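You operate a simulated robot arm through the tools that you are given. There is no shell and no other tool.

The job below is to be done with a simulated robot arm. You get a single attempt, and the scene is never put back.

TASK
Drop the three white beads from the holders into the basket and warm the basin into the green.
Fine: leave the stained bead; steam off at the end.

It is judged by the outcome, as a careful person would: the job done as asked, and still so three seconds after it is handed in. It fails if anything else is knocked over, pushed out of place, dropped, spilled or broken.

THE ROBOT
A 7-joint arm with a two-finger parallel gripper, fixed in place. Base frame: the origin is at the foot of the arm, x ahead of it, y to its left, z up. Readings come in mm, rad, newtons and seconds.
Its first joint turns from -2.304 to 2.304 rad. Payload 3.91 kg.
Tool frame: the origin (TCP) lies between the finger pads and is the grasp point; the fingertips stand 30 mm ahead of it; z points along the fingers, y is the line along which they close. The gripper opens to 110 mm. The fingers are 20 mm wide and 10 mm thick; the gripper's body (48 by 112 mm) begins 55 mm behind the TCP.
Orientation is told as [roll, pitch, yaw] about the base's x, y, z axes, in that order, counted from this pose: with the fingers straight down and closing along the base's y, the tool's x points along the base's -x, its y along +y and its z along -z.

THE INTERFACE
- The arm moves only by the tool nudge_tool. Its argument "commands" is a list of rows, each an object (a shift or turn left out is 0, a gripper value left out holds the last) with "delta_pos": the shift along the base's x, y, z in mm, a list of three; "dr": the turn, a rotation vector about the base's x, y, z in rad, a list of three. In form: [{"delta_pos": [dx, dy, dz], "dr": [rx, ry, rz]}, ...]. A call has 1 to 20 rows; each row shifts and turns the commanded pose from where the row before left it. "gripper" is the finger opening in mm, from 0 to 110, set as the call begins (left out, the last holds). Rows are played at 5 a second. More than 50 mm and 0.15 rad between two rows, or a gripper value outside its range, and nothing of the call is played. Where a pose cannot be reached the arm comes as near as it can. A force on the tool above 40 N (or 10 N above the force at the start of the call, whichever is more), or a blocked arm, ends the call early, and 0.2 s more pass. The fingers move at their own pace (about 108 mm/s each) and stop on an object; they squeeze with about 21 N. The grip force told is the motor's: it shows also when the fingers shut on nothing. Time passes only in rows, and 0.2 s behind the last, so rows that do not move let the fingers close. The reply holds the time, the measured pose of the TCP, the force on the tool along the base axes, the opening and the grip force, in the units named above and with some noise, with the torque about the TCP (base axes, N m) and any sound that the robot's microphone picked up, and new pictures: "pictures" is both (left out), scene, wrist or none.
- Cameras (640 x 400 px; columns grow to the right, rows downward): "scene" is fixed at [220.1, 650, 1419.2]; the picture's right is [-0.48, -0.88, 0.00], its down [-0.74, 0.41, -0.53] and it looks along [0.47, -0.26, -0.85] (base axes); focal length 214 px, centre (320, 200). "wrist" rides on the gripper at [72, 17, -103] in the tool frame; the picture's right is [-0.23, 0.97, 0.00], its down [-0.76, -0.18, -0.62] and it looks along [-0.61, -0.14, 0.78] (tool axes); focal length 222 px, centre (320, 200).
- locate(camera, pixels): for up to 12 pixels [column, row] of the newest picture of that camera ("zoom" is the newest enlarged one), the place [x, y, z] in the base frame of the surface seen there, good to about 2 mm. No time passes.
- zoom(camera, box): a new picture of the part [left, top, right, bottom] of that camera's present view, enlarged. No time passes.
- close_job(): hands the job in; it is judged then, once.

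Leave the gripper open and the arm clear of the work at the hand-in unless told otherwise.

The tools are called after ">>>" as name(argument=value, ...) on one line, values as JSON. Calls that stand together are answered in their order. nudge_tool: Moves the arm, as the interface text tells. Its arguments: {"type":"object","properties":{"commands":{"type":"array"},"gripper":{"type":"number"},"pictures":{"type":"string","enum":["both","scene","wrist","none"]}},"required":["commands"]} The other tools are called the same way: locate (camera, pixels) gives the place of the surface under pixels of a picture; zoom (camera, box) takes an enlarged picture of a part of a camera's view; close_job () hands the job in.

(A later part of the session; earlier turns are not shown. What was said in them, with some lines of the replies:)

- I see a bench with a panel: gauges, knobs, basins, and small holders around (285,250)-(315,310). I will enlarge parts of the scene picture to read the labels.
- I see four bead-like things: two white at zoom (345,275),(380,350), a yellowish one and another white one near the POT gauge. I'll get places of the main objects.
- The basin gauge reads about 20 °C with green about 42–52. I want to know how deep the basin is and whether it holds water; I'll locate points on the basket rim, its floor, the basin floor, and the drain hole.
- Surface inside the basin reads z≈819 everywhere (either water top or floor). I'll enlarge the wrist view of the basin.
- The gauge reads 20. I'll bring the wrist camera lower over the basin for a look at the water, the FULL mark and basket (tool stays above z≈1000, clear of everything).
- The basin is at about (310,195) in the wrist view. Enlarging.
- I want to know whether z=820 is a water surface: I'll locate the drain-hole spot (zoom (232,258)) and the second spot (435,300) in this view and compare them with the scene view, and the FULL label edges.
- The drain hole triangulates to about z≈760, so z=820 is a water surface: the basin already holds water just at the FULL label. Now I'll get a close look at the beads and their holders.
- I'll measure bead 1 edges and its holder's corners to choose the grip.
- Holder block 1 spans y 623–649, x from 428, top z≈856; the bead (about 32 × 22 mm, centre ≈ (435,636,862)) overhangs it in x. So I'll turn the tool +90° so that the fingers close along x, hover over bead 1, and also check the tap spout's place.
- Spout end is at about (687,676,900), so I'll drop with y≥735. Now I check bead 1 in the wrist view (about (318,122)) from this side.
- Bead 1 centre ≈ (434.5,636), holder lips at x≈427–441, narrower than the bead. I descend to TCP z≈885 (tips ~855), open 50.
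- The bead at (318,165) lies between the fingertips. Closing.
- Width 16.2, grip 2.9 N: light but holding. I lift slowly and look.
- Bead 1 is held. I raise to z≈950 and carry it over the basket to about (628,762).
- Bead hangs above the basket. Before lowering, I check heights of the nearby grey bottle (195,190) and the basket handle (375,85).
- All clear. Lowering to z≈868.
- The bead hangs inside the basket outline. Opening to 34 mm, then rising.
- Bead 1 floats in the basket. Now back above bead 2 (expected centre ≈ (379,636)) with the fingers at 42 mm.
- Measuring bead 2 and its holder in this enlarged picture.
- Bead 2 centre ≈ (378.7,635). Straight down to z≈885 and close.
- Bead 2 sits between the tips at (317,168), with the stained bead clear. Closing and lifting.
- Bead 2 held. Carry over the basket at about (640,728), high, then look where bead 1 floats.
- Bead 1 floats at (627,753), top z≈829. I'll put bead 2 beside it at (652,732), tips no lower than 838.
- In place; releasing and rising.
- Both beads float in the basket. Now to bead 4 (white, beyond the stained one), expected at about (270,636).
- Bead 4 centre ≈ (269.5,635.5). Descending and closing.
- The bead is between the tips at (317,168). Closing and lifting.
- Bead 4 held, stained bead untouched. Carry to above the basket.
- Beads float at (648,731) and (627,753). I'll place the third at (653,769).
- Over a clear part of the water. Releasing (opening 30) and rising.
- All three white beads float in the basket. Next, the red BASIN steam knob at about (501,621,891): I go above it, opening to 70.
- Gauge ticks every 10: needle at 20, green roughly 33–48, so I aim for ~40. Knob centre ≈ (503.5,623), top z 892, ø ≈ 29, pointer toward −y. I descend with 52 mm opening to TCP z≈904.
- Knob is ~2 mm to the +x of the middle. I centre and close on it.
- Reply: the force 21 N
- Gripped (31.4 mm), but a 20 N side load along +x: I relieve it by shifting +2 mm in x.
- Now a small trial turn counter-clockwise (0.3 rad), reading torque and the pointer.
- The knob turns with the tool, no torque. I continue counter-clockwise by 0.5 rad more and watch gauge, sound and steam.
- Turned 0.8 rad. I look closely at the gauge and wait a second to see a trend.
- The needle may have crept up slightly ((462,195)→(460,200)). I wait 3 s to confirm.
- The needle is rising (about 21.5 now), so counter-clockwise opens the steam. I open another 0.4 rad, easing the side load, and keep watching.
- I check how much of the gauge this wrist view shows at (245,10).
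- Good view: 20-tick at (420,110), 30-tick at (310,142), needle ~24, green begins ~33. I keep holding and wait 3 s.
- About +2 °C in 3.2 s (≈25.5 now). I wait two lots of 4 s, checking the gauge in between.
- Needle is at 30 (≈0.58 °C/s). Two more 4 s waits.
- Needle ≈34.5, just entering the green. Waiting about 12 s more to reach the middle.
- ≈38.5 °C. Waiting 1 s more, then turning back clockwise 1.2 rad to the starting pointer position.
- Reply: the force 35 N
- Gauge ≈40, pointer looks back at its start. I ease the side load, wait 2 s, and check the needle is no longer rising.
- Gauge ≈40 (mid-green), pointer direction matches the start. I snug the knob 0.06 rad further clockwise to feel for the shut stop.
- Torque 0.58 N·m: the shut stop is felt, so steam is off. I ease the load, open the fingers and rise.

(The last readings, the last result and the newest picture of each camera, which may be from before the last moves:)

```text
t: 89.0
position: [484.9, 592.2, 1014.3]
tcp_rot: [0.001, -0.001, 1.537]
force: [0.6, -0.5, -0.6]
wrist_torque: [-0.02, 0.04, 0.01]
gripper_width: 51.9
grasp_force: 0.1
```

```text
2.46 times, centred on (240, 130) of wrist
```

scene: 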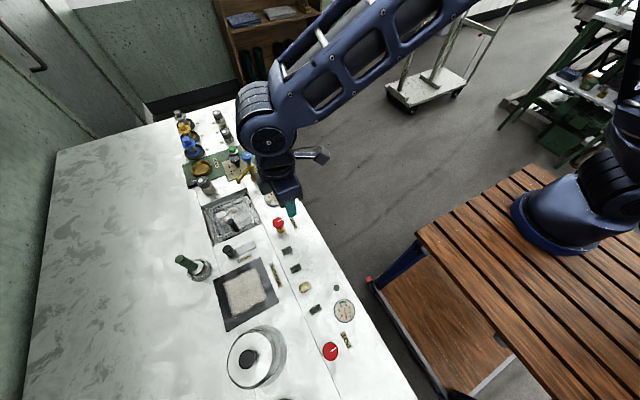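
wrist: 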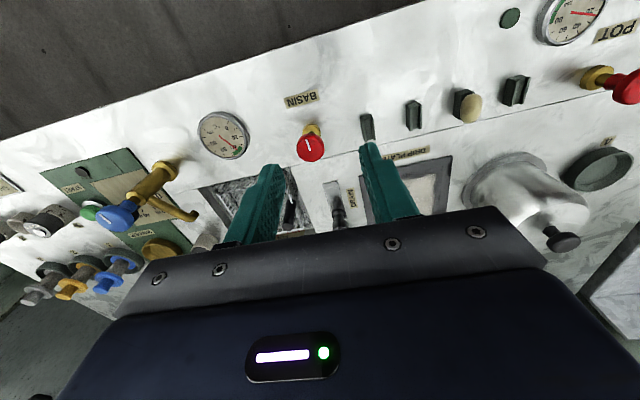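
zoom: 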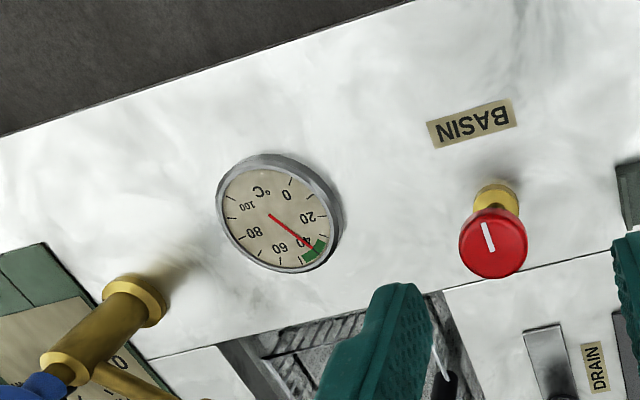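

Pointer is back at shut, gauge in the green. I retreat high and clear of the bench, open the gripper, and do a last check.

>>> nudge_tool(commands=[{"delta_pos": [-10, -25, 30]}, {"delta_pos": [-10, -30, 30]}, {"delta_pos": [-15, -30, 30]}, {"delta_pos": [-15, -30, 30]}, {"delta_pos": [-20, -35, 20]}, {"delta_pos": [-20, -35, 15]}, {}, {}], gripper=110)

>>> zoom(camera="scene", box=[190, 180, 310, 255])

>>> zoom(camera="scene", box=[260, 180, 310, 235])

>>> zoom(camera="scene", box=[200, 230, 380, 380])

```text
t: 90.8
position: [394.0, 407.3, 1169.5]
tcp_rot: [0.0, 0.001, 1.539]
force: [-0.6, 0.7, 0.5]
wrist_torque: [-0.02, 0.02, 0.03]
gripper_width: 109.9
grasp_force: 0.0
```

scene: 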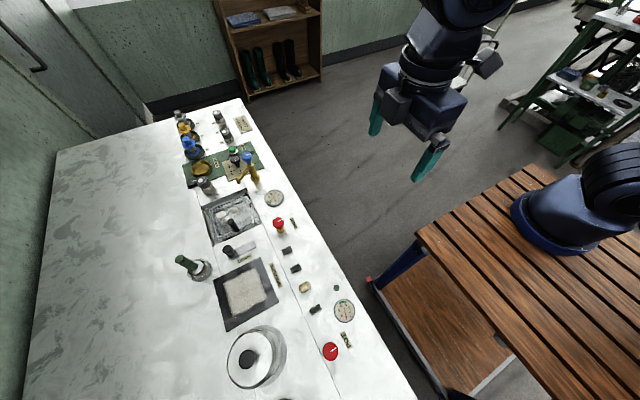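
wrist: 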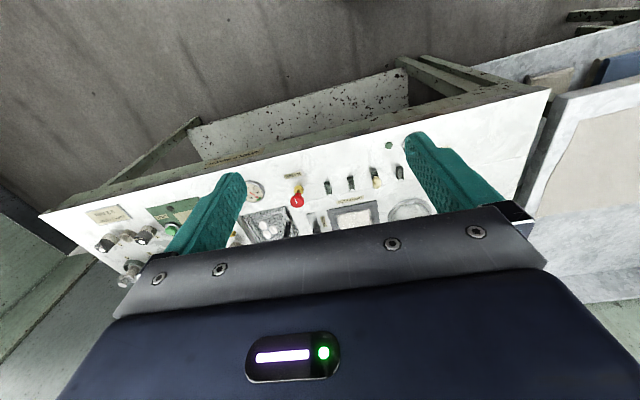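

```text
5.33 times, centred on (250, 218) of scene
```

zoom: 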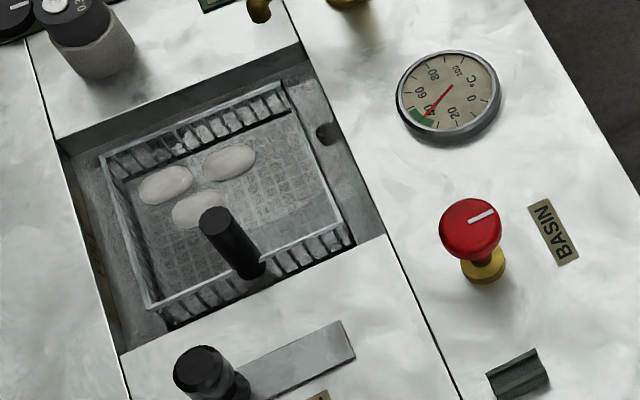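

```text
7.27 times, centred on (285, 208) of scene
```

zoom: 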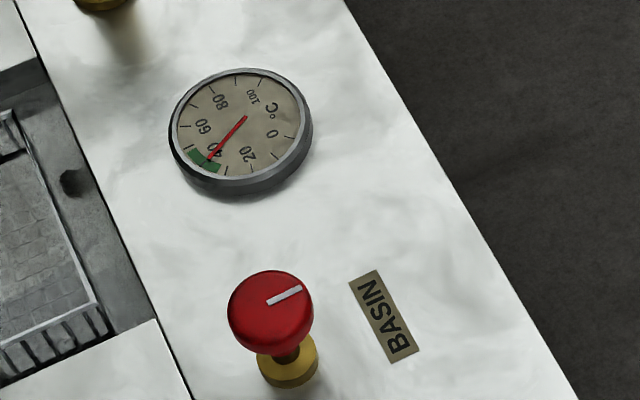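

```text
2.67 times, centred on (290, 305) of scene
```

zoom: 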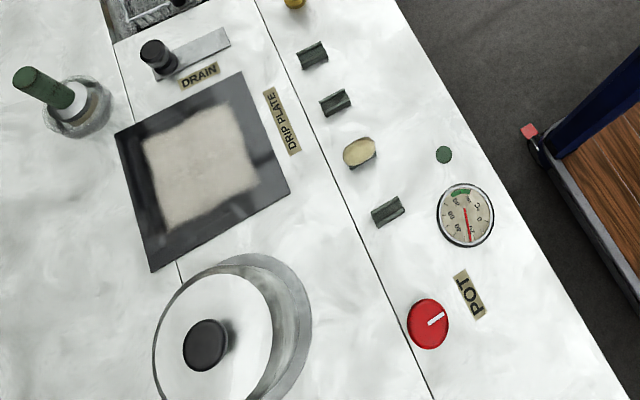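

The three white beads float in the basket and the stained one is still in its holder. The basin needle is at about 39–40, in the green. The BASIN pointer is back at shut, the POT knob is untouched, and nothing else has moved. The arm is clear and the gripper open, so I'm handing in.

>>> close_job()

```text
The job is handed in.
```

The job is handed in: the three white beads are floating in the basket and the basin is in the green, at about 39–40 °C.

- **Stained bead:** it is still in its holder and was not touched.
- **Steam:** the BASIN knob is turned back to its starting position and I felt it reach the shut stop. The needle had stopped rising by then.
- **Everything else:** the last pictures show nothing knocked over, moved or spilled. The arm is clear of the bench with the gripper open.
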